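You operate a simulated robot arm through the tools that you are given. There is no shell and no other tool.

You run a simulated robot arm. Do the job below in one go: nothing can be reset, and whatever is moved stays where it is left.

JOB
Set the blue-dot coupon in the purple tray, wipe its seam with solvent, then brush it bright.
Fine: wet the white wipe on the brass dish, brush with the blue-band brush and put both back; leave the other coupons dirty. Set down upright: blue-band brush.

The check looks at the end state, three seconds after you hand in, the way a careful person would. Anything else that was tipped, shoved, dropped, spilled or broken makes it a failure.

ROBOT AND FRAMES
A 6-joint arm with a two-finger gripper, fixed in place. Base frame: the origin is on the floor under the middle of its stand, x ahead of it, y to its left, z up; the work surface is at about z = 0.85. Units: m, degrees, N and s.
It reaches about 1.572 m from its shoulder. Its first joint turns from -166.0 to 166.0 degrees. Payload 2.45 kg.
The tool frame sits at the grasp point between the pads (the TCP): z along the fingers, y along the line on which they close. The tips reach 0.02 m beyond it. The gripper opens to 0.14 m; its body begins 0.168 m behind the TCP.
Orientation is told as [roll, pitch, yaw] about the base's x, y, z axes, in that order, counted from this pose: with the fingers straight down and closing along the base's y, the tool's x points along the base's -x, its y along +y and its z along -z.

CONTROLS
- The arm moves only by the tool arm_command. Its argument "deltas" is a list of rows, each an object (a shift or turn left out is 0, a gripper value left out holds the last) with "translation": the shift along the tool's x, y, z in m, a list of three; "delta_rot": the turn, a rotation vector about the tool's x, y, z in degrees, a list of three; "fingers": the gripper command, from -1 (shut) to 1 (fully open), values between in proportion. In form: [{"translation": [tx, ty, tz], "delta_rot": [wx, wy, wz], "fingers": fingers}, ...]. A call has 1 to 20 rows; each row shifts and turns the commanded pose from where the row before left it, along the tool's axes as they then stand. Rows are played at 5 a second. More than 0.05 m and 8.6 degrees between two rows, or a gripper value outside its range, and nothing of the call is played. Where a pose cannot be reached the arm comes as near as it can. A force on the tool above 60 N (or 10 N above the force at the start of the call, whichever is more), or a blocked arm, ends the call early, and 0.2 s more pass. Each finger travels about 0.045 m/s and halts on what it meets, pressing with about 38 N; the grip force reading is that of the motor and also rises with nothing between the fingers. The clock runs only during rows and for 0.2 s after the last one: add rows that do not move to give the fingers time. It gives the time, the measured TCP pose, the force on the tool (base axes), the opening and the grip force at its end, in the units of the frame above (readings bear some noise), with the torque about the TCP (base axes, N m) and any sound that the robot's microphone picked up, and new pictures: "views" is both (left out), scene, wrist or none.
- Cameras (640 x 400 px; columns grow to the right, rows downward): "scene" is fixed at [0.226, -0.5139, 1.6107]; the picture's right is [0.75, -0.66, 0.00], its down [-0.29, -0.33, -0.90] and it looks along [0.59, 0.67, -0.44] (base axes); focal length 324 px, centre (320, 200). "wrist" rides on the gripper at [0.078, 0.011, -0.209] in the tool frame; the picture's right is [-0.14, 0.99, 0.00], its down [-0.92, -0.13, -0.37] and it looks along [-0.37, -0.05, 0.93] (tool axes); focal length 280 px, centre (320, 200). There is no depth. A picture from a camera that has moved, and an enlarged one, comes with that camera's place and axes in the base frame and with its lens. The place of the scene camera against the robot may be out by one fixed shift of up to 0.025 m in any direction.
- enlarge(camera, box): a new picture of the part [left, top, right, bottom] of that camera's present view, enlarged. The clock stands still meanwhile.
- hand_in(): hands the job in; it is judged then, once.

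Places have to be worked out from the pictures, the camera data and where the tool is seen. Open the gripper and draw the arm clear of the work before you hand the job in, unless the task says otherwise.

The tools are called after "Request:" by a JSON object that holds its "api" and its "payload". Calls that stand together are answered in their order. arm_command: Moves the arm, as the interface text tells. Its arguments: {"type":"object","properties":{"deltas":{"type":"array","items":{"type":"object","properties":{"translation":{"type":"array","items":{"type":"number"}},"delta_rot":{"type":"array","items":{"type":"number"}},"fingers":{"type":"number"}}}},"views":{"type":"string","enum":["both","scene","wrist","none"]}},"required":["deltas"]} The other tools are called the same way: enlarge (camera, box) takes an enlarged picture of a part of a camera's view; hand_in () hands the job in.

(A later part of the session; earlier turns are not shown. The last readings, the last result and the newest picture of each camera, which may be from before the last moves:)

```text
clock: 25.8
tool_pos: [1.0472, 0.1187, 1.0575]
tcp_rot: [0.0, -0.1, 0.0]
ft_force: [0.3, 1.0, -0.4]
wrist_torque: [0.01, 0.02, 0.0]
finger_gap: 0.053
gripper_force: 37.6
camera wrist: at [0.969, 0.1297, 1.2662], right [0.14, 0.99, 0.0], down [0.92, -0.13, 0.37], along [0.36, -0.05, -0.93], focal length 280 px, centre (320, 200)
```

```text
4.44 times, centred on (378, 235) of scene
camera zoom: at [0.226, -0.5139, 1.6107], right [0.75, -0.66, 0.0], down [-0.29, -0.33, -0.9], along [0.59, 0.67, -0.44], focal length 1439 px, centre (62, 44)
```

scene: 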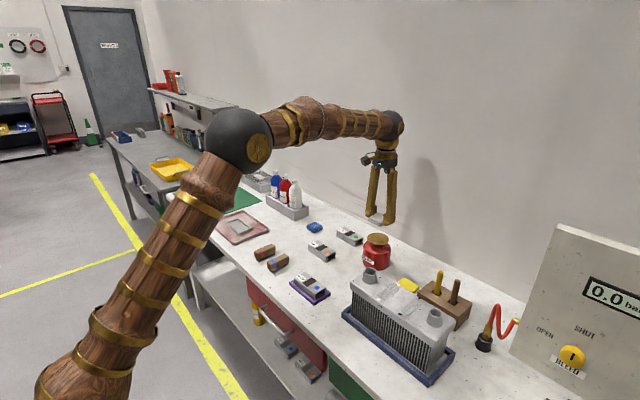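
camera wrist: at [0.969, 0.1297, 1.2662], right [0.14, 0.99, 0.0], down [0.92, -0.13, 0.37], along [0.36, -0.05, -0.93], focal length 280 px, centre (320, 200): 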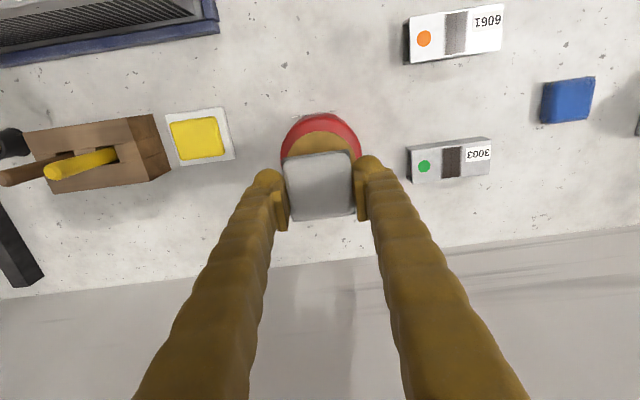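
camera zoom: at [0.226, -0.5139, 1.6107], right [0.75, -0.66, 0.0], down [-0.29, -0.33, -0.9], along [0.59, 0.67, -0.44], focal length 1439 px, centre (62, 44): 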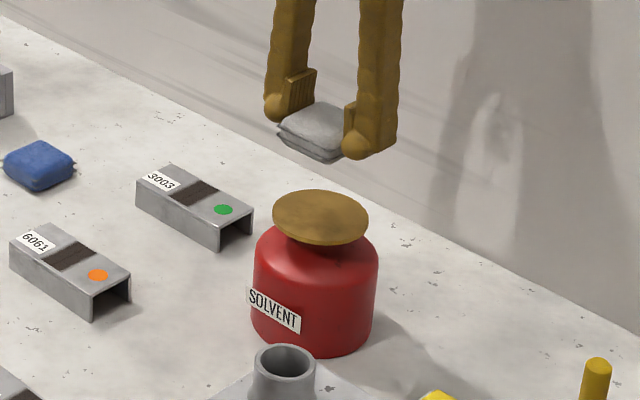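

The wipe is centred over the dish within a couple of millimetres. I lower most of the way, then continue in small steps, watching the force.

Request:
{"api": "arm_command", "payload": {"deltas": [{"translation": [0, 0, 0.025]}, {"translation": [0, 0, 0.02]}, {"translation": [0, 0, 0.005]}, {"translation": [0, 0, 0]}], "views": "wrist"}}

Request:
{"api": "enlarge", "payload": {"camera": "scene", "box": [330, 190, 426, 280]}}

```text
clock: 26.8
tool_pos: [1.0473, 0.1194, 1.0085]
tcp_rot: [0.0, 0.0, 0.0]
ft_force: [0.4, -0.2, -0.8]
wrist_torque: [-0.02, 0.0, -0.02]
finger_gap: 0.0532
gripper_force: 37.6
camera wrist: at [0.9695, 0.1302, 1.217], right [0.14, 0.99, 0.0], down [0.92, -0.13, 0.37], along [0.37, -0.05, -0.93], focal length 280 px, centre (320, 200)
```

wrist: 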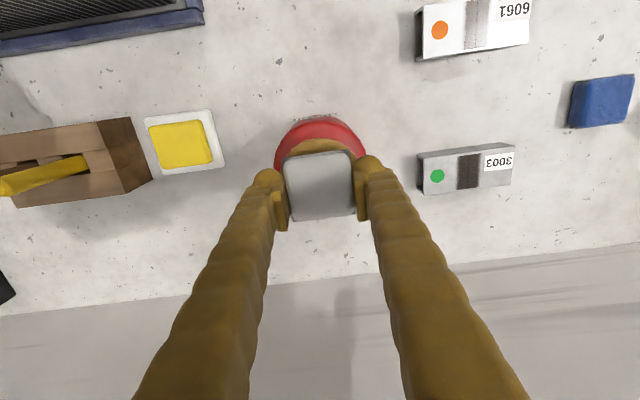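

```text
4.44 times, centred on (378, 235) of scene
camera zoom: at [0.226, -0.5139, 1.6107], right [0.75, -0.66, 0.0], down [-0.29, -0.33, -0.9], along [0.59, 0.67, -0.44], focal length 1439 px, centre (62, 44)
```

zoom: 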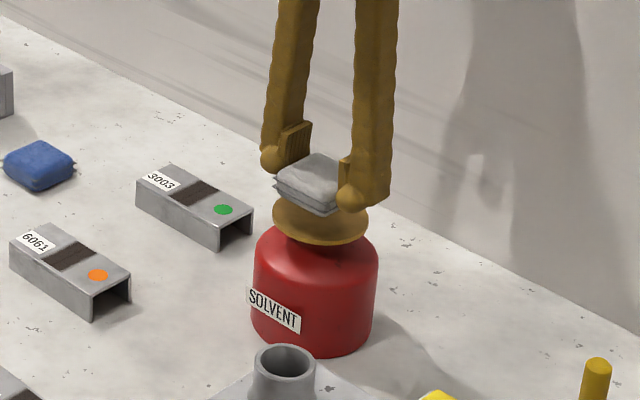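

The wipe is just above the dish and centred. I step down 3 mm at a time.

Request:
{"api": "arm_command", "payload": {"deltas": [{"translation": [0, 0, 0.003]}, {"translation": [0, 0, 0.003]}, {"translation": [0, 0, 0.003]}, {"translation": [0, 0, 0]}], "views": "none"}}

```text
clock: 27.8
tool_pos: [1.0468, 0.1202, 0.9999]
tcp_rot: [0.0, 0.1, -0.1]
ft_force: [0.0, 0.4, 0.0]
wrist_torque: [-0.02, 0.02, 0.0]
finger_gap: 0.053
gripper_force: 38.1
```

Request:
{"api": "arm_command", "payload": {"deltas": [{"translation": [0, 0, 0.002]}, {"translation": [0, 0, 0.002]}, {"translation": [0, 0, 0]}], "views": "none"}}

```text
clock: 28.6
tool_pos: [1.0479, 0.12, 0.9953]
tcp_rot: [-0.1, -0.1, 0.0]
ft_force: [1.0, 0.5, -0.3]
wrist_torque: [0.01, 0.01, -0.03]
finger_gap: 0.0534
gripper_force: 38.6
```

Still free of contact at 0.9953, so I continue in 1–2 mm steps.

Request:
{"api": "arm_command", "payload": {"deltas": [{"translation": [0, 0, 0.002]}, {"translation": [0, 0, 0.002]}, {"translation": [0, 0, 0]}], "views": "wrist"}}

Request:
{"api": "enlarge", "payload": {"camera": "scene", "box": [350, 200, 414, 250]}}

```text
clock: 29.4
tool_pos: [1.047, 0.119, 0.9927]
tcp_rot: [-0.1, 0.0, 0.0]
ft_force: [0.8, -0.1, -0.9]
wrist_torque: [0.03, 0.05, -0.03]
finger_gap: 0.0529
gripper_force: 37.7
camera wrist: at [0.9696, 0.1299, 1.2002], right [0.14, 0.99, 0.0], down [0.92, -0.13, 0.37], along [0.36, -0.05, -0.93], focal length 280 px, centre (320, 200)
```

wrist: 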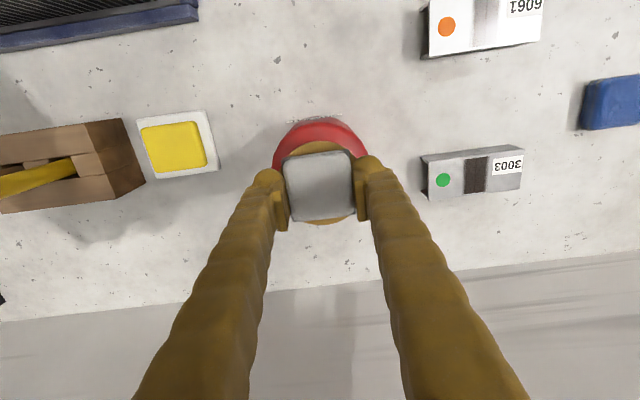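

```text
8.00 times, centred on (382, 225) of scene
camera zoom: at [0.226, -0.5139, 1.6107], right [0.75, -0.66, 0.0], down [-0.29, -0.33, -0.9], along [0.59, 0.67, -0.44], focal length 2590 px, centre (-176, 0)
```

zoom: 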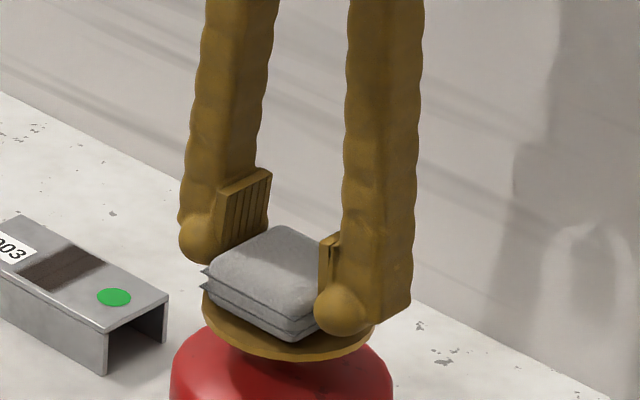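

The wipe is about touching the dish. I press on in 1 mm steps to feel the plunger.

Request:
{"api": "arm_command", "payload": {"deltas": [{"translation": [0, 0, 0.001]}, {"translation": [0, 0, 0.001]}, {"translation": [0, 0, 0.001]}, {"translation": [0, 0, 0]}], "views": "none"}}

```text
clock: 30.4
tool_pos: [1.0466, 0.1189, 0.9892]
tcp_rot: [-0.1, 0.0, 0.1]
ft_force: [0.6, 0.4, -0.1]
wrist_torque: [0.0, 0.0, 0.0]
finger_gap: 0.053
gripper_force: 38.0
```

Still no force at 0.989, so I continue carefully.

Request:
{"api": "arm_command", "payload": {"deltas": [{"translation": [0, 0, 0.001]}, {"translation": [0, 0, 0.001]}, {"translation": [0, 0, 0.001]}, {"translation": [0, 0, 0]}], "views": "wrist"}}

Request:
{"api": "enlarge", "payload": {"camera": "scene", "box": [350, 200, 414, 250]}}

```text
clock: 31.4
tool_pos: [1.0476, 0.1189, 0.9871]
tcp_rot: [0.0, 0.1, 0.0]
ft_force: [-0.1, -0.3, 1.1]
wrist_torque: [0.05, 0.01, -0.05]
finger_gap: 0.0533
gripper_force: 37.8
camera wrist: at [0.9696, 0.13, 1.1943], right [0.14, 0.99, 0.0], down [0.92, -0.13, 0.37], along [0.37, -0.05, -0.93], focal length 280 px, centre (320, 200)
```

wrist: 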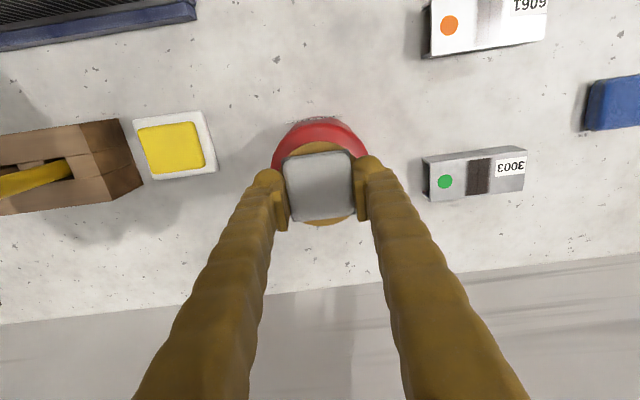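

```text
8.00 times, centred on (382, 225) of scene
camera zoom: at [0.226, -0.5139, 1.6107], right [0.75, -0.66, 0.0], down [-0.29, -0.33, -0.9], along [0.59, 0.67, -0.44], focal length 2590 px, centre (-176, 0)
```

zoom: 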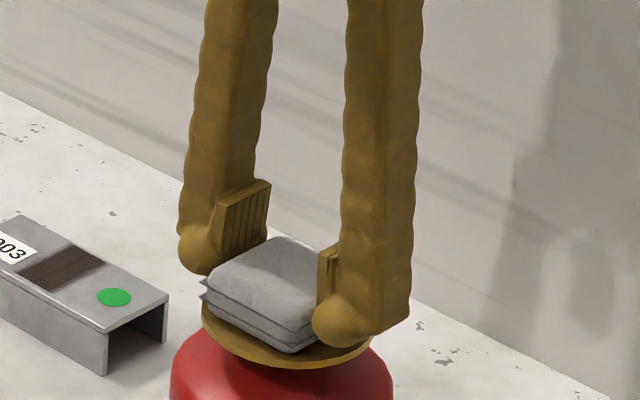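

The dish has gone down with the wipe, so it is a soft spring plunger. I press further to pump it, watching force and sound.

Request:
{"api": "arm_command", "payload": {"deltas": [{"translation": [0, 0, 0.0015]}, {"translation": [0, 0, 0.0015]}, {"translation": [0, 0, 0.0015]}, {"translation": [0, 0, 0]}], "views": "none"}}

Request:
{"api": "enlarge", "payload": {"camera": "scene", "box": [350, 200, 414, 250]}}

```text
clock: 32.4
tool_pos: [1.0482, 0.12, 0.9808]
tcp_rot: [0.0, 0.0, 0.0]
ft_force: [-0.4, 0.6, 2.1]
wrist_torque: [0.01, 0.02, 0.0]
finger_gap: 0.0532
gripper_force: 38.0
```

```text
8.00 times, centred on (382, 225) of scene
camera zoom: at [0.226, -0.5139, 1.6107], right [0.75, -0.66, 0.0], down [-0.29, -0.33, -0.9], along [0.59, 0.67, -0.44], focal length 2590 px, centre (-176, 0)
```

zoom: 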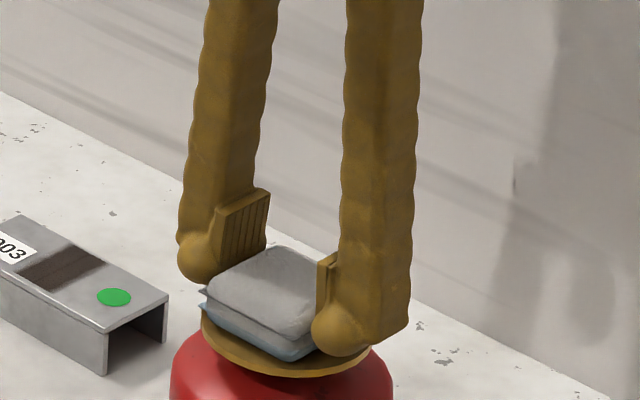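

The lower face of the wipe has turned bluish, so it is taking up solvent. I hold briefly and look again.

Request:
{"api": "arm_command", "payload": {"deltas": [{"translation": [0, 0, 0.001]}, {"translation": [0, 0, 0]}, {"translation": [0, 0, 0]}, {"translation": [0, 0, 0]}], "views": "wrist"}}

Request:
{"api": "enlarge", "payload": {"camera": "scene", "box": [350, 200, 414, 250]}}

```text
clock: 33.4
tool_pos: [1.0475, 0.1194, 0.98]
tcp_rot: [-0.1, -0.1, 0.0]
ft_force: [0.0, -0.3, 2.2]
wrist_torque: [0.03, -0.02, 0.01]
finger_gap: 0.0533
gripper_force: 38.2
camera wrist: at [0.9695, 0.1299, 1.1889], right [0.14, 0.99, 0.0], down [0.92, -0.13, 0.37], along [0.36, -0.05, -0.93], focal length 280 px, centre (320, 200)
```

wrist: 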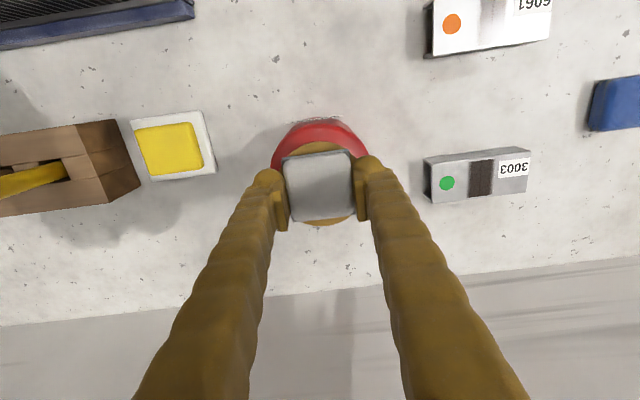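

```text
8.00 times, centred on (382, 225) of scene
camera zoom: at [0.226, -0.5139, 1.6107], right [0.75, -0.66, 0.0], down [-0.29, -0.33, -0.9], along [0.59, 0.67, -0.44], focal length 2590 px, centre (-176, 0)
```

zoom: 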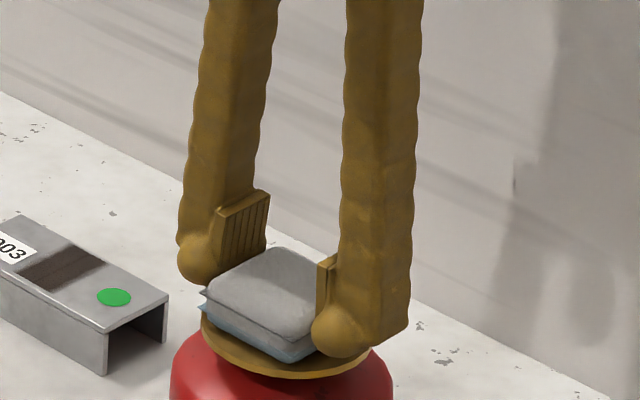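

The wipe is wet, with a pale blue underside. I lift off slowly and check that the dish springs back and nothing drips.

Request:
{"api": "arm_command", "payload": {"deltas": [{"translation": [0, 0, -0.005]}, {"translation": [0, 0, -0.01]}, {"translation": [0, 0, -0.02]}, {"translation": [0, 0, -0.045]}, {"translation": [0, 0, 0]}, {"translation": [0, 0, 0]}], "views": "both"}}

Request:
{"api": "enlarge", "payload": {"camera": "scene", "box": [330, 190, 426, 280]}}

```text
clock: 34.8
tool_pos: [1.0472, 0.1181, 1.0609]
tcp_rot: [0.0, 0.1, -0.1]
ft_force: [0.0, 0.3, -0.5]
wrist_torque: [-0.02, -0.01, -0.03]
finger_gap: 0.0527
gripper_force: 37.9
camera wrist: at [0.9695, 0.1297, 1.2694], right [0.14, 0.99, 0.0], down [0.92, -0.13, 0.37], along [0.36, -0.05, -0.93], focal length 280 px, centre (320, 200)
```

scene: 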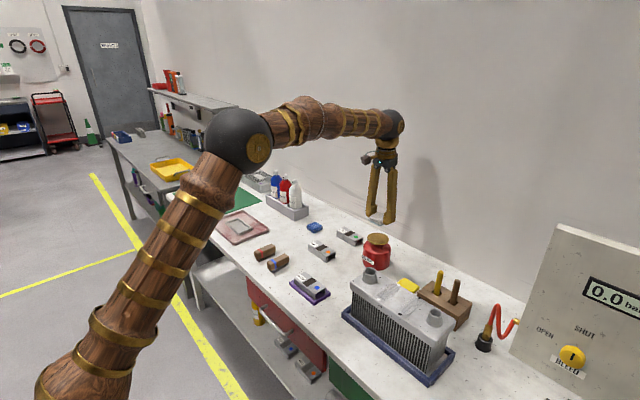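
wrist: 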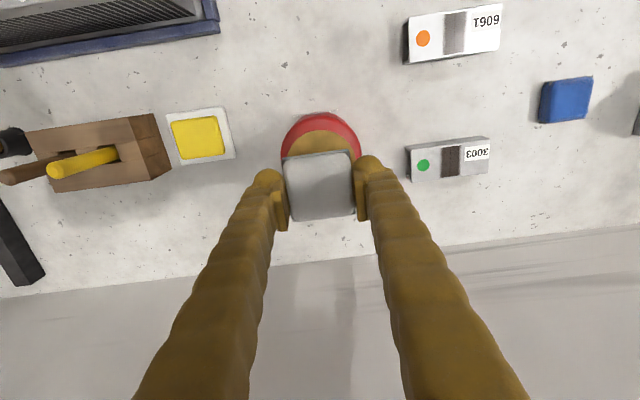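

```text
4.44 times, centred on (378, 235) of scene
camera zoom: at [0.226, -0.5139, 1.6107], right [0.75, -0.66, 0.0], down [-0.29, -0.33, -0.9], along [0.59, 0.67, -0.44], focal length 1439 px, centre (62, 44)
```

zoom: 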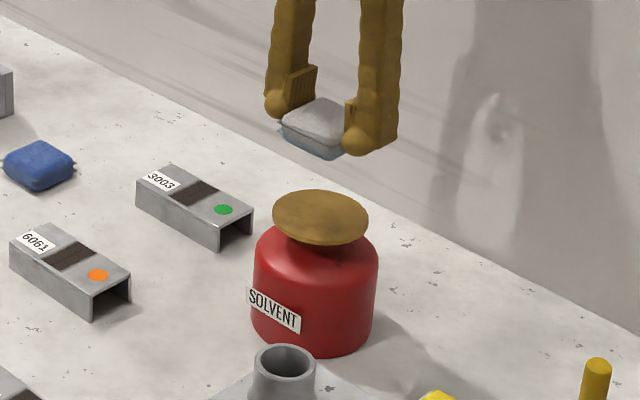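

The dish is back up, the can has not moved, and the wipe is wet underneath. I carry it to above the seam at (0.764, 0.170), well clear of the other coupons.

Request:
{"api": "arm_command", "payload": {"deltas": [{"translation": [0.0405, 0.0073, 0]}, {"translation": [0.0405, 0.0073, 0]}, {"translation": [0.0405, 0.0073, 0]}, {"translation": [0.0405, 0.0073, 0]}, {"translation": [0.0405, 0.0073, 0]}, {"translation": [0.0405, 0.0073, 0]}, {"translation": [0.0405, 0.0073, 0]}, {"translation": [0, 0, 0.04]}, {"translation": [0, 0, 0.04]}, {"translation": [0, 0, 0.03]}, {"translation": [0, 0, 0]}, {"translation": [0, 0, 0]}], "views": "both"}}

Request:
{"api": "enlarge", "payload": {"camera": "wrist", "box": [220, 110, 420, 235]}}

Request:
{"api": "enlarge", "payload": {"camera": "scene", "box": [260, 230, 356, 305]}}

```text
clock: 37.4
tool_pos: [0.7647, 0.1698, 0.9503]
tcp_rot: [0.1, 0.0, -0.1]
ft_force: [0.5, 0.3, 0.0]
wrist_torque: [-0.01, -0.01, 0.02]
finger_gap: 0.0529
gripper_force: 38.1
camera wrist: at [0.686, 0.1809, 1.1585], right [0.14, 0.99, 0.0], down [0.92, -0.13, 0.37], along [0.37, -0.05, -0.93], focal length 280 px, centre (320, 200)
```

scene: 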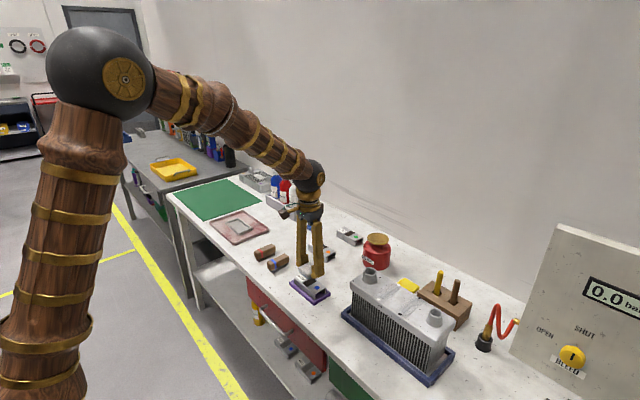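
wrist: 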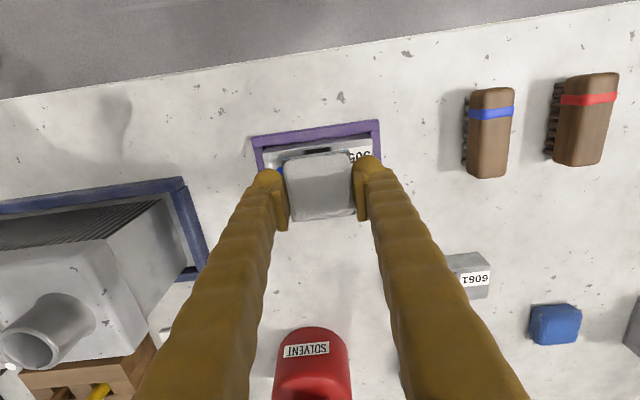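

```text
3.20 times, centred on (320, 172) of wrist
camera zoom: at [0.686, 0.1809, 1.1585], right [0.14, 0.99, 0.0], down [0.92, -0.13, 0.37], along [0.37, -0.05, -0.93], focal length 897 px, centre (320, 288)
```

zoom: 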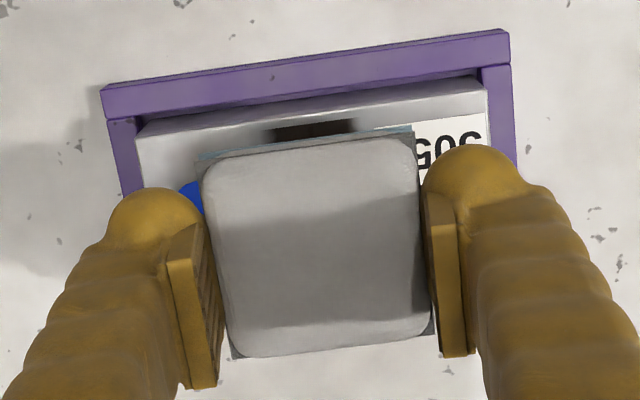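

```text
5.33 times, centred on (308, 268) of scene
camera zoom: at [0.226, -0.5139, 1.6107], right [0.75, -0.66, 0.0], down [-0.29, -0.33, -0.9], along [0.59, 0.67, -0.44], focal length 1726 px, centre (384, -160)
```

zoom: 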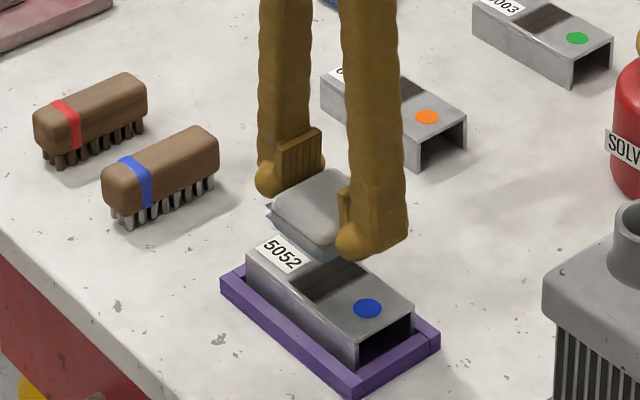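

Aligned over the seam. I lower to just above the coupon, then step down until the wipe touches.

Request:
{"api": "arm_command", "payload": {"deltas": [{"translation": [0, 0, 0.02]}, {"translation": [0, 0, 0.015]}, {"translation": [0, 0, 0.003]}, {"translation": [0, 0, 0]}], "views": "none"}}

Request:
{"api": "enlarge", "payload": {"camera": "scene", "box": [260, 230, 356, 305]}}

```text
clock: 38.4
tool_pos: [0.7631, 0.1716, 0.9121]
tcp_rot: [0.0, -0.1, 0.0]
ft_force: [0.5, 0.3, 5.5]
wrist_torque: [0.02, 0.02, -0.04]
finger_gap: 0.0532
gripper_force: 37.7
```

```text
5.33 times, centred on (308, 268) of scene
camera zoom: at [0.226, -0.5139, 1.6107], right [0.75, -0.66, 0.0], down [-0.29, -0.33, -0.9], along [0.59, 0.67, -0.44], focal length 1726 px, centre (384, -160)
```

zoom: 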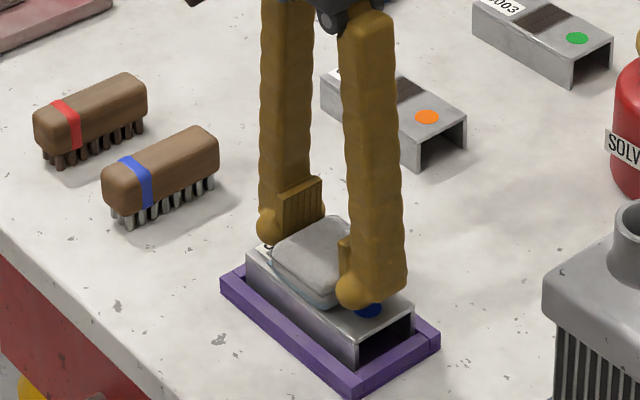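

Contact at about 5.5 N. I make one short stroke along the seam (x direction) and watch that neither coupon nor tray slides.

Request:
{"api": "arm_command", "payload": {"deltas": [{"translation": [-0.006, 0, 0]}, {"translation": [-0.006, 0, 0]}, {"translation": [-0.006, 0, 0]}, {"translation": [0, 0, 0]}], "views": "wrist"}}

Request:
{"api": "enlarge", "payload": {"camera": "scene", "box": [260, 230, 356, 305]}}

```text
clock: 39.4
tool_pos: [0.7815, 0.1711, 0.9121]
tcp_rot: [0.0, 0.0, 0.0]
ft_force: [-2.2, -1.2, 6.1]
wrist_torque: [-0.04, 0.09, -0.01]
finger_gap: 0.0526
gripper_force: 38.3
camera wrist: at [0.7038, 0.1808, 1.1209], right [0.14, 0.99, 0.0], down [0.92, -0.13, 0.37], along [0.37, -0.05, -0.93], focal length 280 px, centre (320, 200)
```

wrist: 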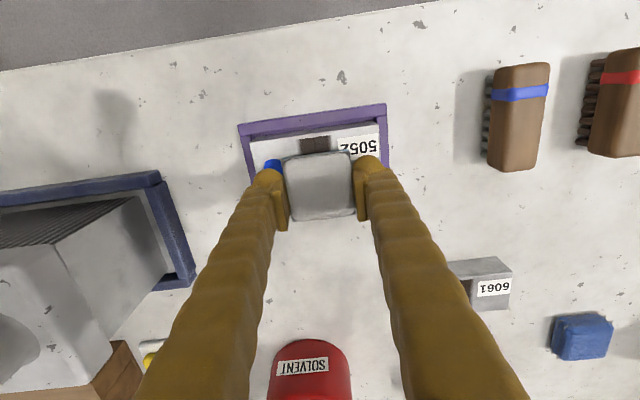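

```text
5.33 times, centred on (308, 268) of scene
camera zoom: at [0.226, -0.5139, 1.6107], right [0.75, -0.66, 0.0], down [-0.29, -0.33, -0.9], along [0.59, 0.67, -0.44], focal length 1726 px, centre (384, -160)
```

zoom: 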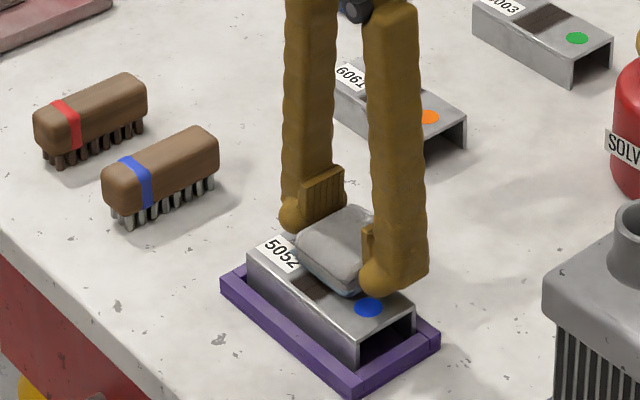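

The tray and coupon stay put. I carry on with full strokes back and forth across the whole seam.

Request:
{"api": "arm_command", "payload": {"deltas": [{"translation": [0.007, 0, 0]}, {"translation": [0.007, 0, 0]}, {"translation": [0.007, 0, 0]}, {"translation": [0.007, 0, 0]}, {"translation": [0.007, 0, 0]}, {"translation": [0.005, 0, 0]}, {"translation": [-0.007, 0, 0]}, {"translation": [-0.007, 0, 0]}, {"translation": [-0.007, 0, 0]}, {"translation": [-0.007, 0, 0]}, {"translation": [-0.007, 0, 0]}, {"translation": [-0.007, 0, 0]}, {"translation": [0, 0, 0]}], "views": "wrist"}}

Request:
{"api": "enlarge", "payload": {"camera": "scene", "box": [260, 230, 356, 305]}}

Request:
{"api": "enlarge", "payload": {"camera": "wrist", "box": [230, 90, 400, 220]}}

```text
clock: 42.2
tool_pos: [0.7834, 0.1707, 0.913]
tcp_rot: [-0.1, 0.0, 0.0]
ft_force: [-1.7, -0.4, 0.6]
wrist_torque: [-0.01, -0.03, -0.01]
finger_gap: 0.0531
gripper_force: 38.0
camera wrist: at [0.7059, 0.181, 1.1209], right [0.14, 0.99, 0.0], down [0.92, -0.13, 0.37], along [0.36, -0.05, -0.93], focal length 280 px, centre (320, 200)
```

wrist: 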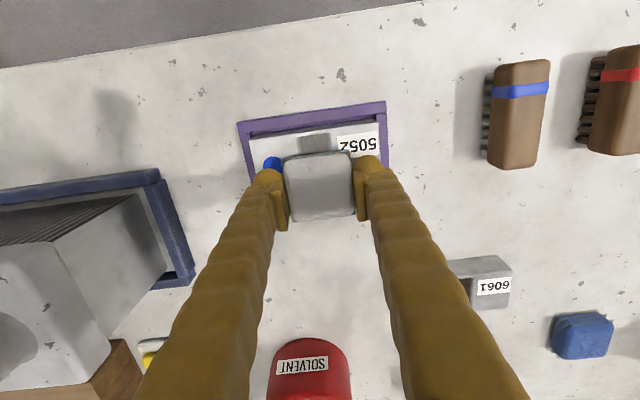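

```text
5.33 times, centred on (308, 268) of scene
camera zoom: at [0.226, -0.5139, 1.6107], right [0.75, -0.66, 0.0], down [-0.29, -0.33, -0.9], along [0.59, 0.67, -0.44], focal length 1726 px, centre (384, -160)
```

zoom: 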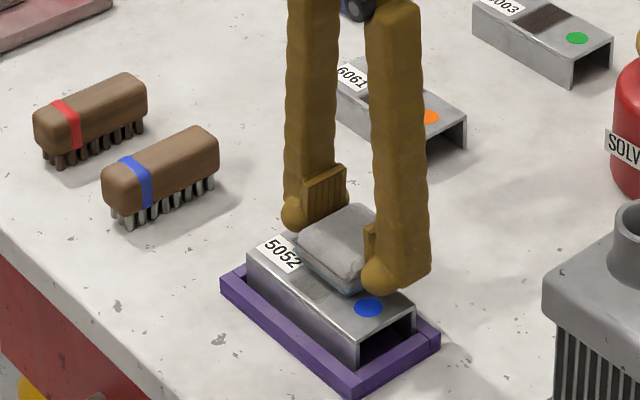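

```text
3.08 times, centred on (315, 155) of wrist
camera zoom: at [0.7059, 0.181, 1.1209], right [0.14, 0.99, 0.0], down [0.92, -0.13, 0.37], along [0.36, -0.05, -0.93], focal length 863 px, centre (335, 338)
```

zoom: 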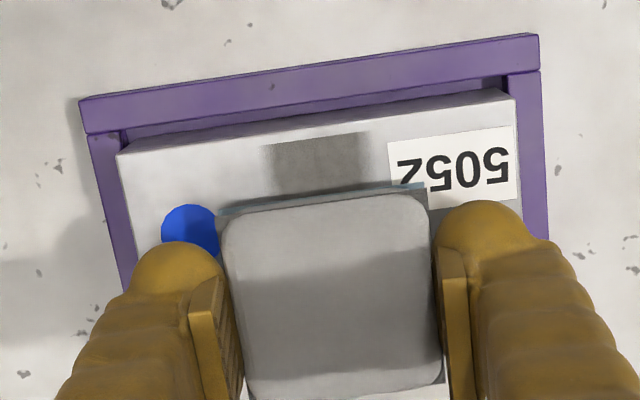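

The dark grime is gone where I can see, leaving a dull grey seam. I add 1 mm of press and do one more full pass, then lift to inspect the whole seam.

Request:
{"api": "arm_command", "payload": {"deltas": [{"translation": [0, 0, 0.001]}, {"translation": [0.007, 0, 0]}, {"translation": [0.007, 0, 0]}, {"translation": [0.007, 0, 0]}, {"translation": [0.007, 0, 0]}, {"translation": [0.007, 0, 0]}, {"translation": [0.005, 0, 0]}, {"translation": [-0.007, 0, 0]}, {"translation": [-0.007, 0, 0]}, {"translation": [-0.007, 0, 0]}, {"translation": [0, 0, 0]}], "views": "none"}}

```text
clock: 44.6
tool_pos: [0.7649, 0.1699, 0.9123]
tcp_rot: [-0.1, 0.0, 0.0]
ft_force: [-9.6, 0.0, 26.3]
wrist_torque: [0.0, 0.33, 0.01]
finger_gap: 0.0533
gripper_force: 38.2
```

The force rose to 26 N, so I lift off now and inspect everything.

Request:
{"api": "arm_command", "payload": {"deltas": [{"translation": [0, 0, -0.003]}, {"translation": [0, 0, -0.03]}, {"translation": [-0.03, 0, -0.04]}, {"translation": [-0.03, 0, -0.03]}, {"translation": [-0.03, 0, 0]}, {"translation": [0, 0, 0]}, {"translation": [0, 0, 0]}], "views": "both"}}

Request:
{"api": "enlarge", "payload": {"camera": "wrist", "box": [240, 30, 400, 130]}}

Request:
{"api": "enlarge", "payload": {"camera": "scene", "box": [260, 210, 388, 310]}}

```text
clock: 46.2
tool_pos: [0.8552, 0.1698, 1.0155]
tcp_rot: [0.0, 0.0, 0.0]
ft_force: [-0.2, 0.5, 0.0]
wrist_torque: [0.01, -0.01, 0.0]
finger_gap: 0.0533
gripper_force: 38.2
camera wrist: at [0.7769, 0.181, 1.2234], right [0.14, 0.99, 0.0], down [0.92, -0.13, 0.37], along [0.36, -0.05, -0.93], focal length 280 px, centre (320, 200)
```

scene: 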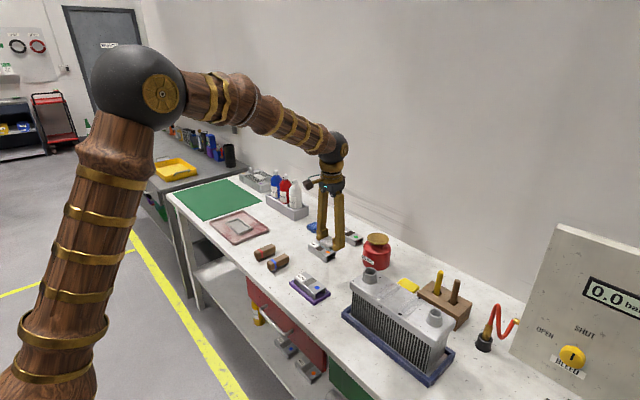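
wrist: 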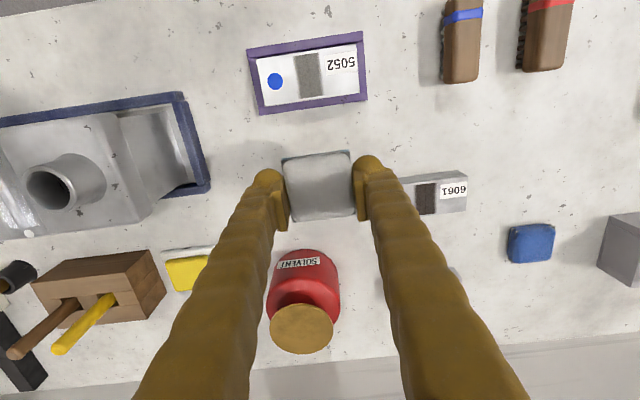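

```text
4.00 times, centred on (320, 80) of wrist
camera zoom: at [0.7769, 0.181, 1.2234], right [0.14, 0.99, 0.0], down [0.92, -0.13, 0.37], along [0.36, -0.05, -0.93], focal length 1122 px, centre (320, 680)
```

zoom: 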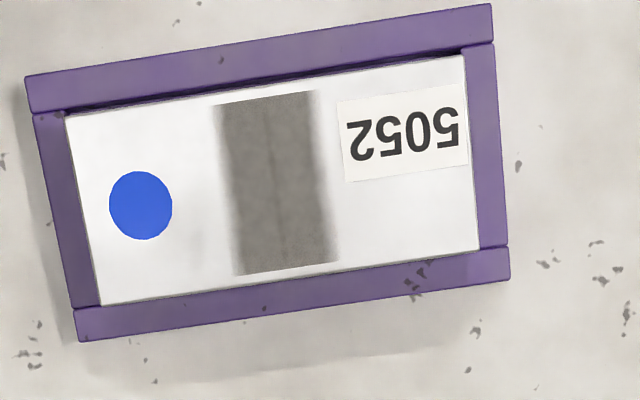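

```text
4.00 times, centred on (324, 260) of scene
camera zoom: at [0.226, -0.5139, 1.6107], right [0.75, -0.66, 0.0], down [-0.29, -0.33, -0.9], along [0.59, 0.67, -0.44], focal length 1295 px, centre (304, -40)
```

zoom: 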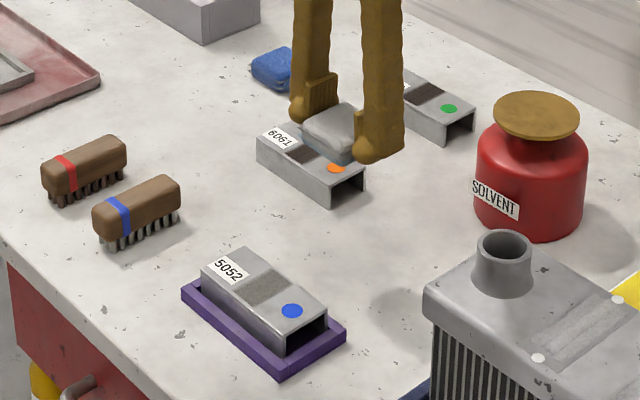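

The seam is now an even dull grey across its full width, and the coupon still sits in the tray. I return the wipe to its spot at (0.922, 0.4595), keeping clear of the other coupons and brushes.

Request:
{"api": "arm_command", "payload": {"deltas": [{"translation": [0.025, 0, -0.01]}, {"translation": [0, 0.0414, 0]}, {"translation": [0, 0.0414, 0]}, {"translation": [0, 0.0414, 0]}, {"translation": [0, 0.0414, 0]}, {"translation": [0, 0.0414, 0]}, {"translation": [0, 0.0414, 0]}, {"translation": [0, 0.0414, 0]}, {"translation": [-0.045, 0, 0]}, {"translation": [-0.046, 0, 0]}, {"translation": [0, 0, 0.04]}, {"translation": [0, 0, 0.04]}, {"translation": [0, 0, 0.04]}, {"translation": [0, 0, 0.01]}, {"translation": [0, 0, 0]}], "views": "both"}}

Request:
{"api": "enlarge", "payload": {"camera": "scene", "box": [262, 200, 342, 260]}}

```text
clock: 49.4
tool_pos: [0.9196, 0.4604, 0.8946]
tcp_rot: [0.0, 0.0, 0.0]
ft_force: [0.0, 0.7, -0.4]
wrist_torque: [0.02, 0.0, 0.02]
finger_gap: 0.0532
gripper_force: 37.6
camera wrist: at [0.8425, 0.4705, 1.1026], right [0.14, 0.99, 0.0], down [0.92, -0.13, 0.37], along [0.37, -0.05, -0.93], focal length 280 px, centre (320, 200)
```

scene: 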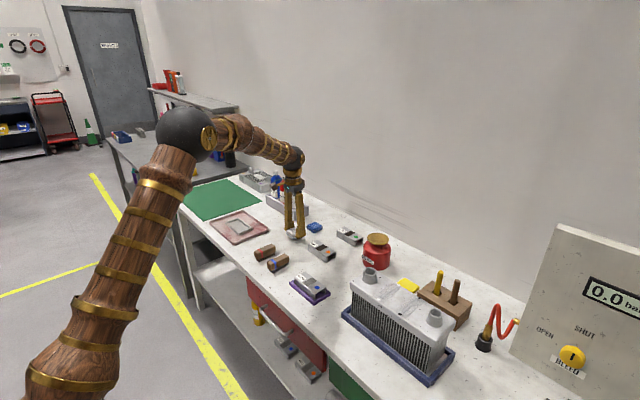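
wrist: 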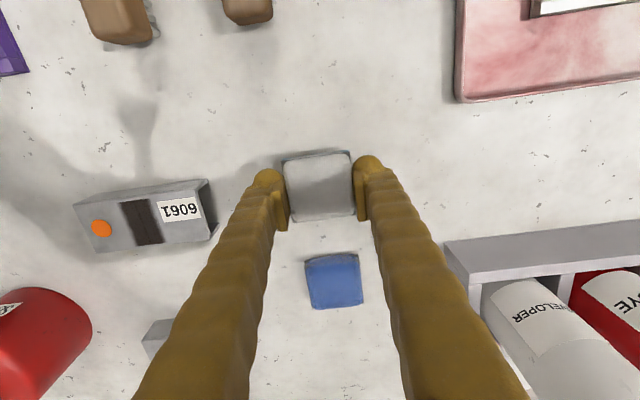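

```text
6.67 times, centred on (302, 230) of scene
camera zoom: at [0.226, -0.5139, 1.6107], right [0.75, -0.66, 0.0], down [-0.29, -0.33, -0.9], along [0.59, 0.67, -0.44], focal length 2158 px, centre (440, 0)
```

zoom: 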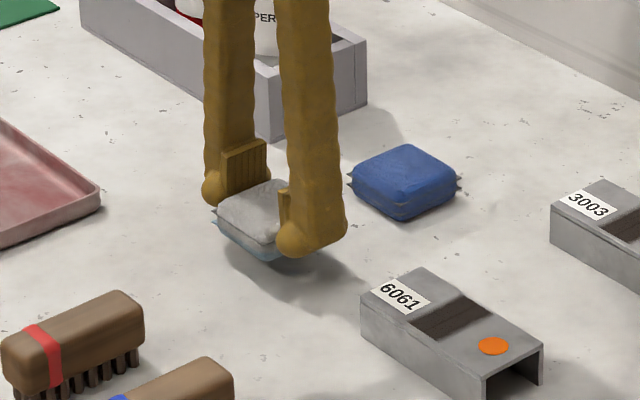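

The wipe is over its original spot, 2 mm short in x. I correct that and lower it to the bench.

Request:
{"api": "arm_command", "payload": {"deltas": [{"translation": [-0.0018, -0.0002, 0.005]}, {"translation": [0, 0, 0.005]}, {"translation": [0, 0, 0.003]}, {"translation": [0, 0, 0.001]}, {"translation": [0, 0, 0]}], "views": "none"}}

```text
clock: 50.6
tool_pos: [0.9226, 0.46, 0.8811]
tcp_rot: [0.0, 0.1, 0.0]
ft_force: [-0.6, -0.6, 0.0]
wrist_torque: [0.01, 0.0, 0.0]
finger_gap: 0.053
gripper_force: 38.4
```

No contact yet at 0.881, so I lower another millimetre or two until the bench is felt.

Request:
{"api": "arm_command", "payload": {"deltas": [{"translation": [0, 0, 0.001]}, {"translation": [0, 0, 0.0007]}, {"translation": [0, 0, 0]}], "views": "none"}}

```text
clock: 51.4
tool_pos: [0.9242, 0.4602, 0.8792]
tcp_rot: [0.1, 0.0, 0.1]
ft_force: [0.0, -0.1, -0.3]
wrist_torque: [0.0, 0.01, 0.0]
finger_gap: 0.0528
gripper_force: 38.1
```

Back at the pick height with no force, so the wipe has probably slid up a little in the grip. I lower 1 mm at a time.

Request:
{"api": "arm_command", "payload": {"deltas": [{"translation": [0, 0, 0.001]}, {"translation": [0, 0, 0.001]}, {"translation": [0, 0, 0]}], "views": "wrist"}}

Request:
{"api": "enlarge", "payload": {"camera": "scene", "box": [262, 200, 342, 260]}}

```text
clock: 52.2
tool_pos: [0.9226, 0.4602, 0.8782]
tcp_rot: [0.0, -0.1, -0.1]
ft_force: [-1.5, -0.4, 17.6]
wrist_torque: [-0.01, 0.01, -0.01]
finger_gap: 0.053
gripper_force: 38.4
camera wrist: at [0.8445, 0.4707, 1.0861], right [0.14, 0.99, 0.0], down [0.92, -0.13, 0.37], along [0.37, -0.05, -0.93], focal length 280 px, centre (320, 200)
```

wrist: 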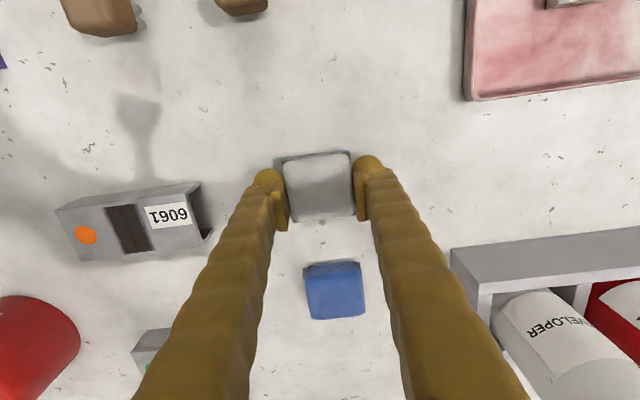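

```text
6.67 times, centred on (302, 230) of scene
camera zoom: at [0.226, -0.5139, 1.6107], right [0.75, -0.66, 0.0], down [-0.29, -0.33, -0.9], along [0.59, 0.67, -0.44], focal length 2158 px, centre (440, 0)
```

zoom: 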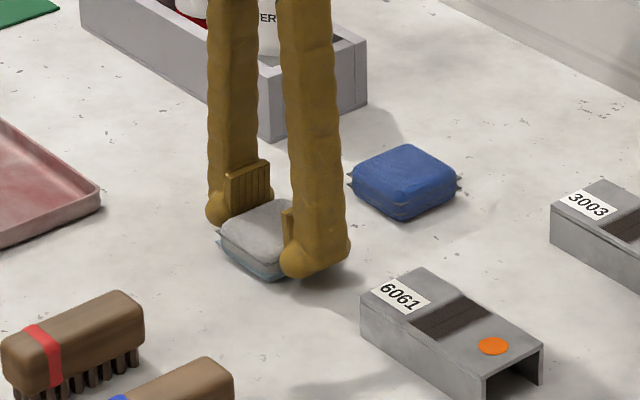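

The wipe is down on its spot. I ease off half a millimetre, open and rise.

Request:
{"api": "arm_command", "payload": {"deltas": [{"translation": [0, 0, -0.0006]}, {"fingers": 0.0}, {"fingers": 0.3}, {"translation": [0, 0, 0]}, {"translation": [0, 0, 0]}, {"translation": [0, 0, -0.03]}, {"translation": [0, 0, -0.04]}, {"translation": [0, 0, -0.04]}, {"translation": [0, 0, 0]}], "views": "both"}}

Request:
{"api": "enlarge", "payload": {"camera": "scene", "box": [262, 200, 342, 260]}}

Request:
{"api": "enlarge", "payload": {"camera": "wrist", "box": [270, 100, 370, 200]}}

```text
clock: 54.2
tool_pos: [0.9234, 0.4604, 0.9875]
tcp_rot: [0.0, 0.0, 0.0]
ft_force: [0.6, -0.5, 0.4]
wrist_torque: [0.03, -0.02, -0.05]
finger_gap: 0.091
gripper_force: 0.1
camera wrist: at [0.8455, 0.4707, 1.1958], right [0.14, 0.99, 0.0], down [0.92, -0.13, 0.37], along [0.37, -0.05, -0.93], focal length 280 px, centre (320, 200)
```

scene: 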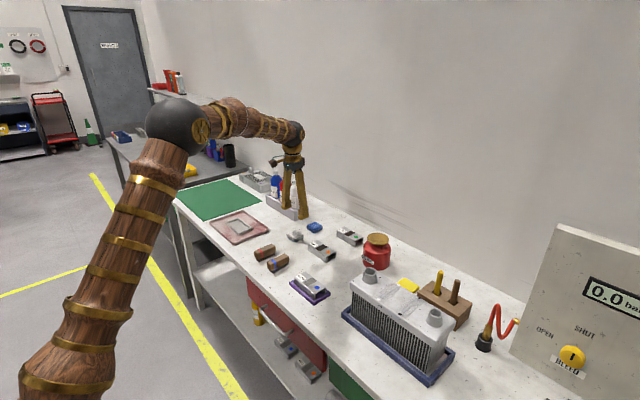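
wrist: 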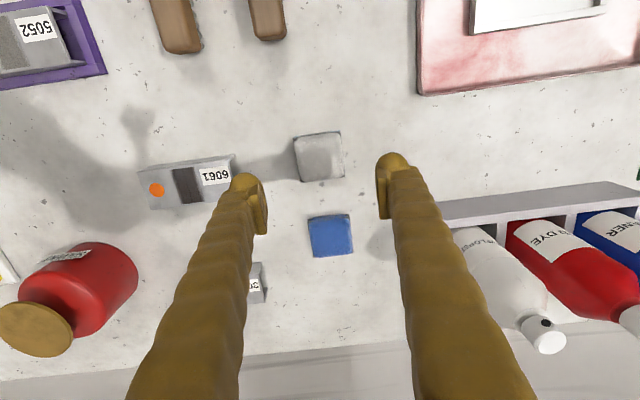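

```text
6.67 times, centred on (302, 230) of scene
camera zoom: at [0.226, -0.5139, 1.6107], right [0.75, -0.66, 0.0], down [-0.29, -0.33, -0.9], along [0.59, 0.67, -0.44], focal length 2158 px, centre (440, 0)
```

zoom: 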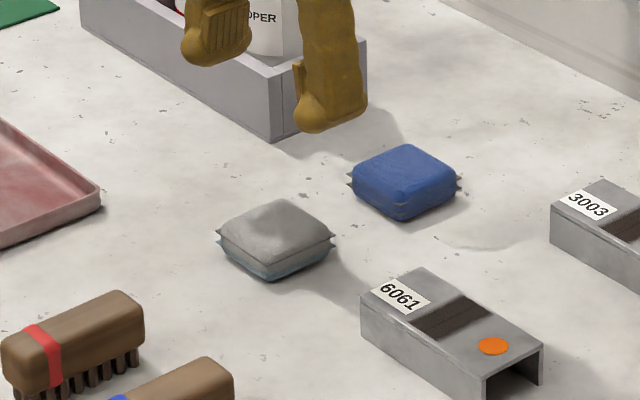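

```text
4.00 times, centred on (320, 150) of wrist
camera zoom: at [0.8455, 0.4707, 1.1958], right [0.14, 0.99, 0.0], down [0.92, -0.13, 0.37], along [0.37, -0.05, -0.93], focal length 1122 px, centre (320, 400)
```

zoom: 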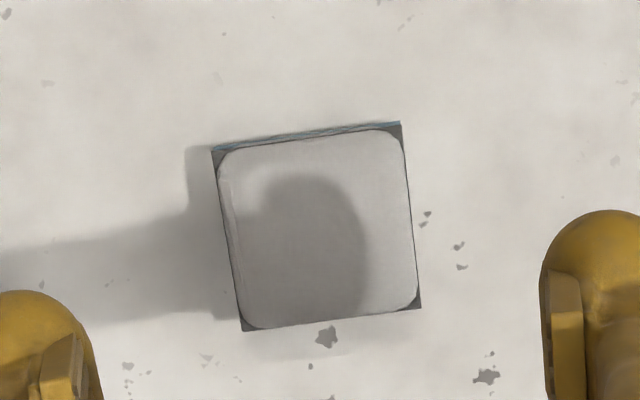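

The wipe is back on its spot beside the same bench marks, and undisturbed. I now go to above the blue-band brush near (0.755, 0.340) with a 0.05 m opening and look.

Request:
{"api": "arm_command", "payload": {"deltas": [{"translation": [0.0281, -0.0199, -0.005]}, {"translation": [0.0281, -0.0199, -0.005]}, {"translation": [0.0281, -0.0199, -0.005]}, {"translation": [0.0281, -0.0199, -0.005], "fingers": -0.286}, {"translation": [0.0281, -0.0199, -0.005]}, {"translation": [0.0281, -0.0199, -0.005]}, {"translation": [0, 0, 0]}, {"translation": [0, 0, 0]}, {"translation": [0, 0, 0]}], "views": "both"}}

Request:
{"api": "enlarge", "payload": {"camera": "wrist", "box": [230, 80, 422, 200]}}

Request:
{"api": "enlarge", "payload": {"camera": "scene", "box": [240, 230, 320, 280]}}

```text
clock: 56.2
tool_pos: [0.7533, 0.3419, 1.0171]
tcp_rot: [0.0, 0.0, 0.0]
ft_force: [0.3, 0.7, 0.3]
wrist_torque: [0.0, 0.01, 0.03]
finger_gap: 0.05
gripper_force: 0.1
camera wrist: at [0.6761, 0.3521, 1.2245], right [0.14, 0.99, 0.0], down [0.92, -0.13, 0.37], along [0.37, -0.05, -0.93], focal length 280 px, centre (320, 200)
```

scene: 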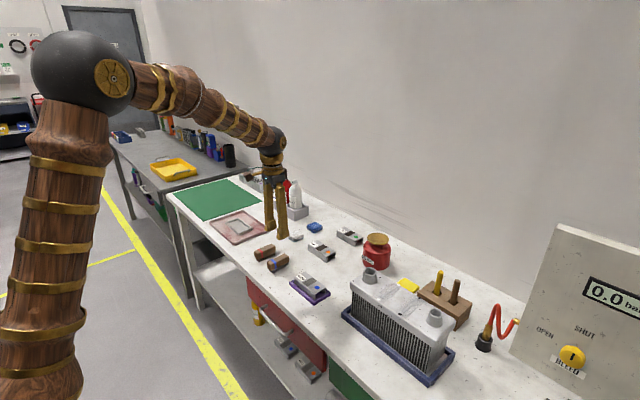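
wrist: 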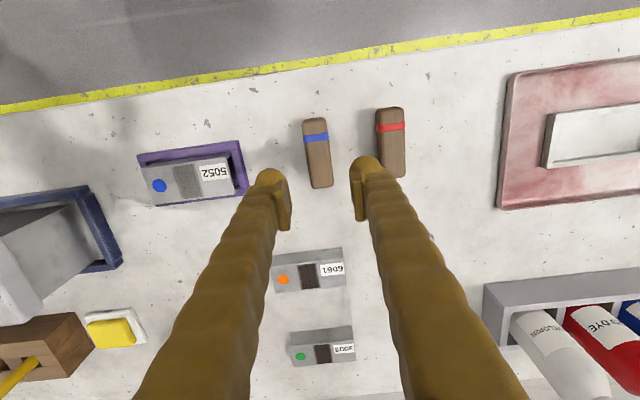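

```text
3.33 times, centred on (326, 140) of wrist
camera zoom: at [0.6761, 0.3521, 1.2245], right [0.14, 0.99, 0.0], down [0.92, -0.13, 0.37], along [0.37, -0.05, -0.93], focal length 935 px, centre (300, 400)
```

zoom: 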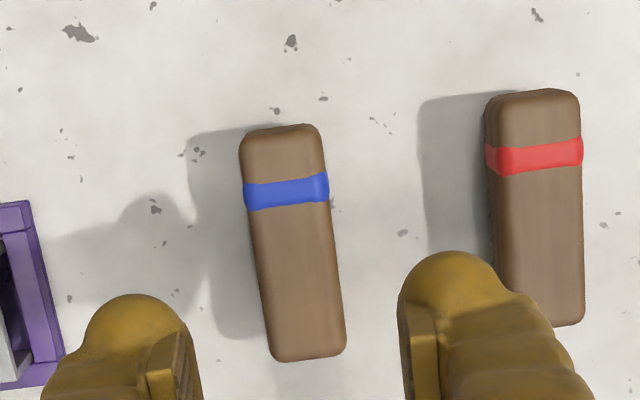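

```text
8.00 times, centred on (280, 255) of scene
camera zoom: at [0.226, -0.5139, 1.6107], right [0.75, -0.66, 0.0], down [-0.29, -0.33, -0.9], along [0.59, 0.67, -0.44], focal length 2590 px, centre (640, -240)
```

zoom: 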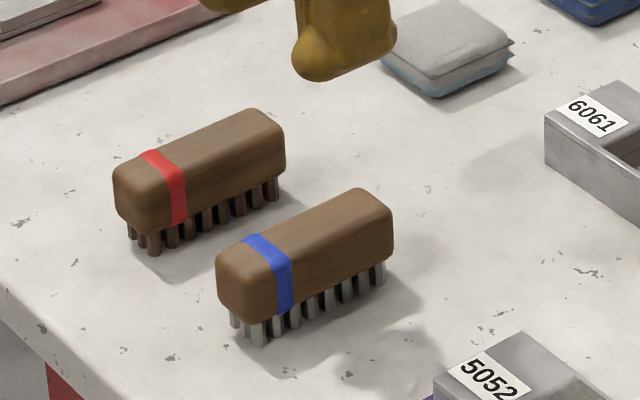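

The blue-band brush is centred near (0.752, 0.3395), about 29 mm wide, with its top at about 0.888, and the red brush is well clear of the fingers. I lower onto it with a small correction.

Request:
{"api": "arm_command", "payload": {"deltas": [{"translation": [0.0018, -0.0019, 0.02]}, {"translation": [0, 0, 0.04]}, {"translation": [0, 0, 0.04]}, {"translation": [0, 0, 0.02]}, {"translation": [0, 0, 0.01]}, {"translation": [0, 0, 0]}], "views": "both"}}

Request:
{"api": "enlarge", "payload": {"camera": "scene", "box": [240, 230, 320, 280]}}

Request:
{"api": "enlarge", "payload": {"camera": "wrist", "box": [230, 120, 422, 240]}}

```text
clock: 57.6
tool_pos: [0.7528, 0.3386, 0.8872]
tcp_rot: [-0.1, 0.0, 0.0]
ft_force: [0.1, 0.2, -0.3]
wrist_torque: [0.0, 0.0, -0.02]
finger_gap: 0.0501
gripper_force: 0.0
camera wrist: at [0.6744, 0.3496, 1.095], right [0.14, 0.99, 0.0], down [0.92, -0.13, 0.37], along [0.37, -0.05, -0.93], focal length 280 px, centre (320, 200)
```

scene: 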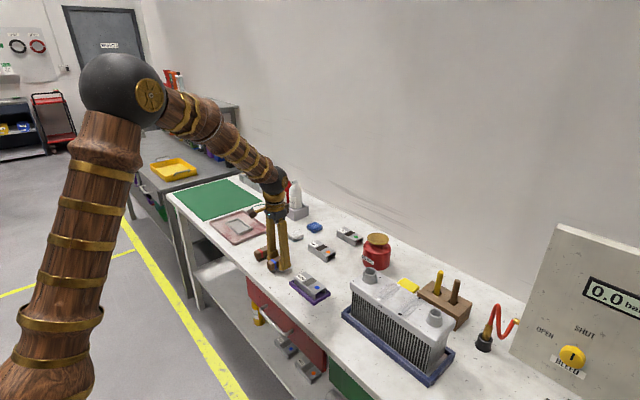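
wrist: 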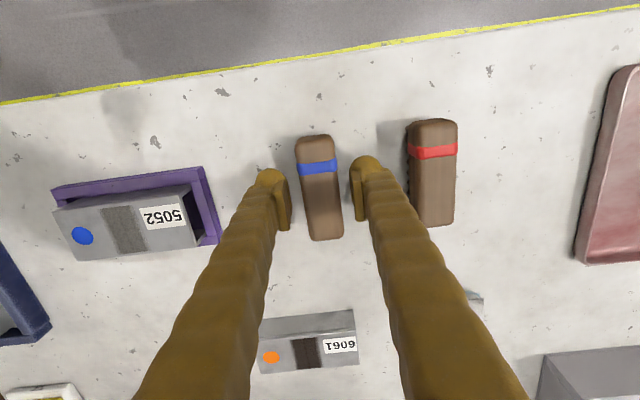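

```text
8.00 times, centred on (280, 255) of scene
camera zoom: at [0.226, -0.5139, 1.6107], right [0.75, -0.66, 0.0], down [-0.29, -0.33, -0.9], along [0.59, 0.67, -0.44], focal length 2590 px, centre (640, -240)
```

zoom: 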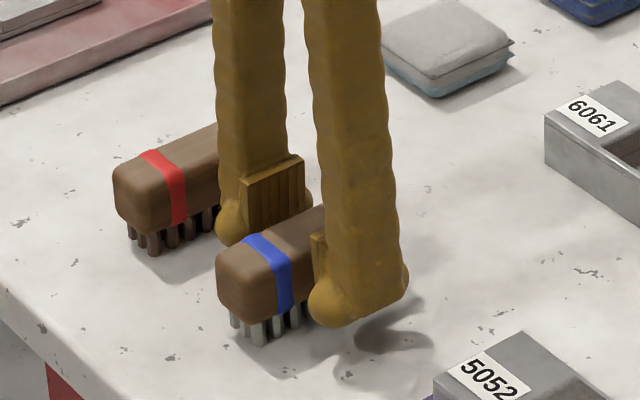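

```text
3.33 times, centred on (326, 180) of wrist
camera zoom: at [0.6744, 0.3496, 1.095], right [0.14, 0.99, 0.0], down [0.92, -0.13, 0.37], along [0.37, -0.05, -0.93], focal length 935 px, centre (300, 267)
```

zoom: 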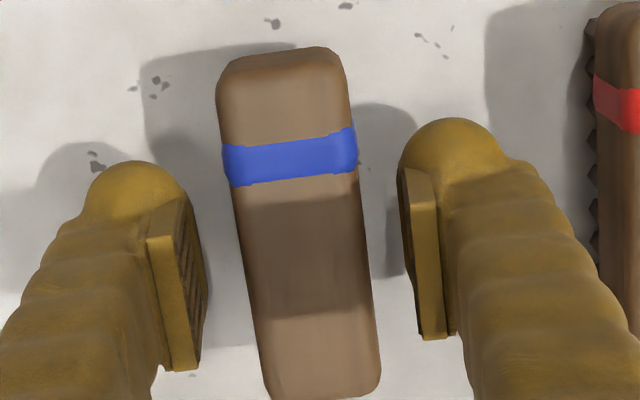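

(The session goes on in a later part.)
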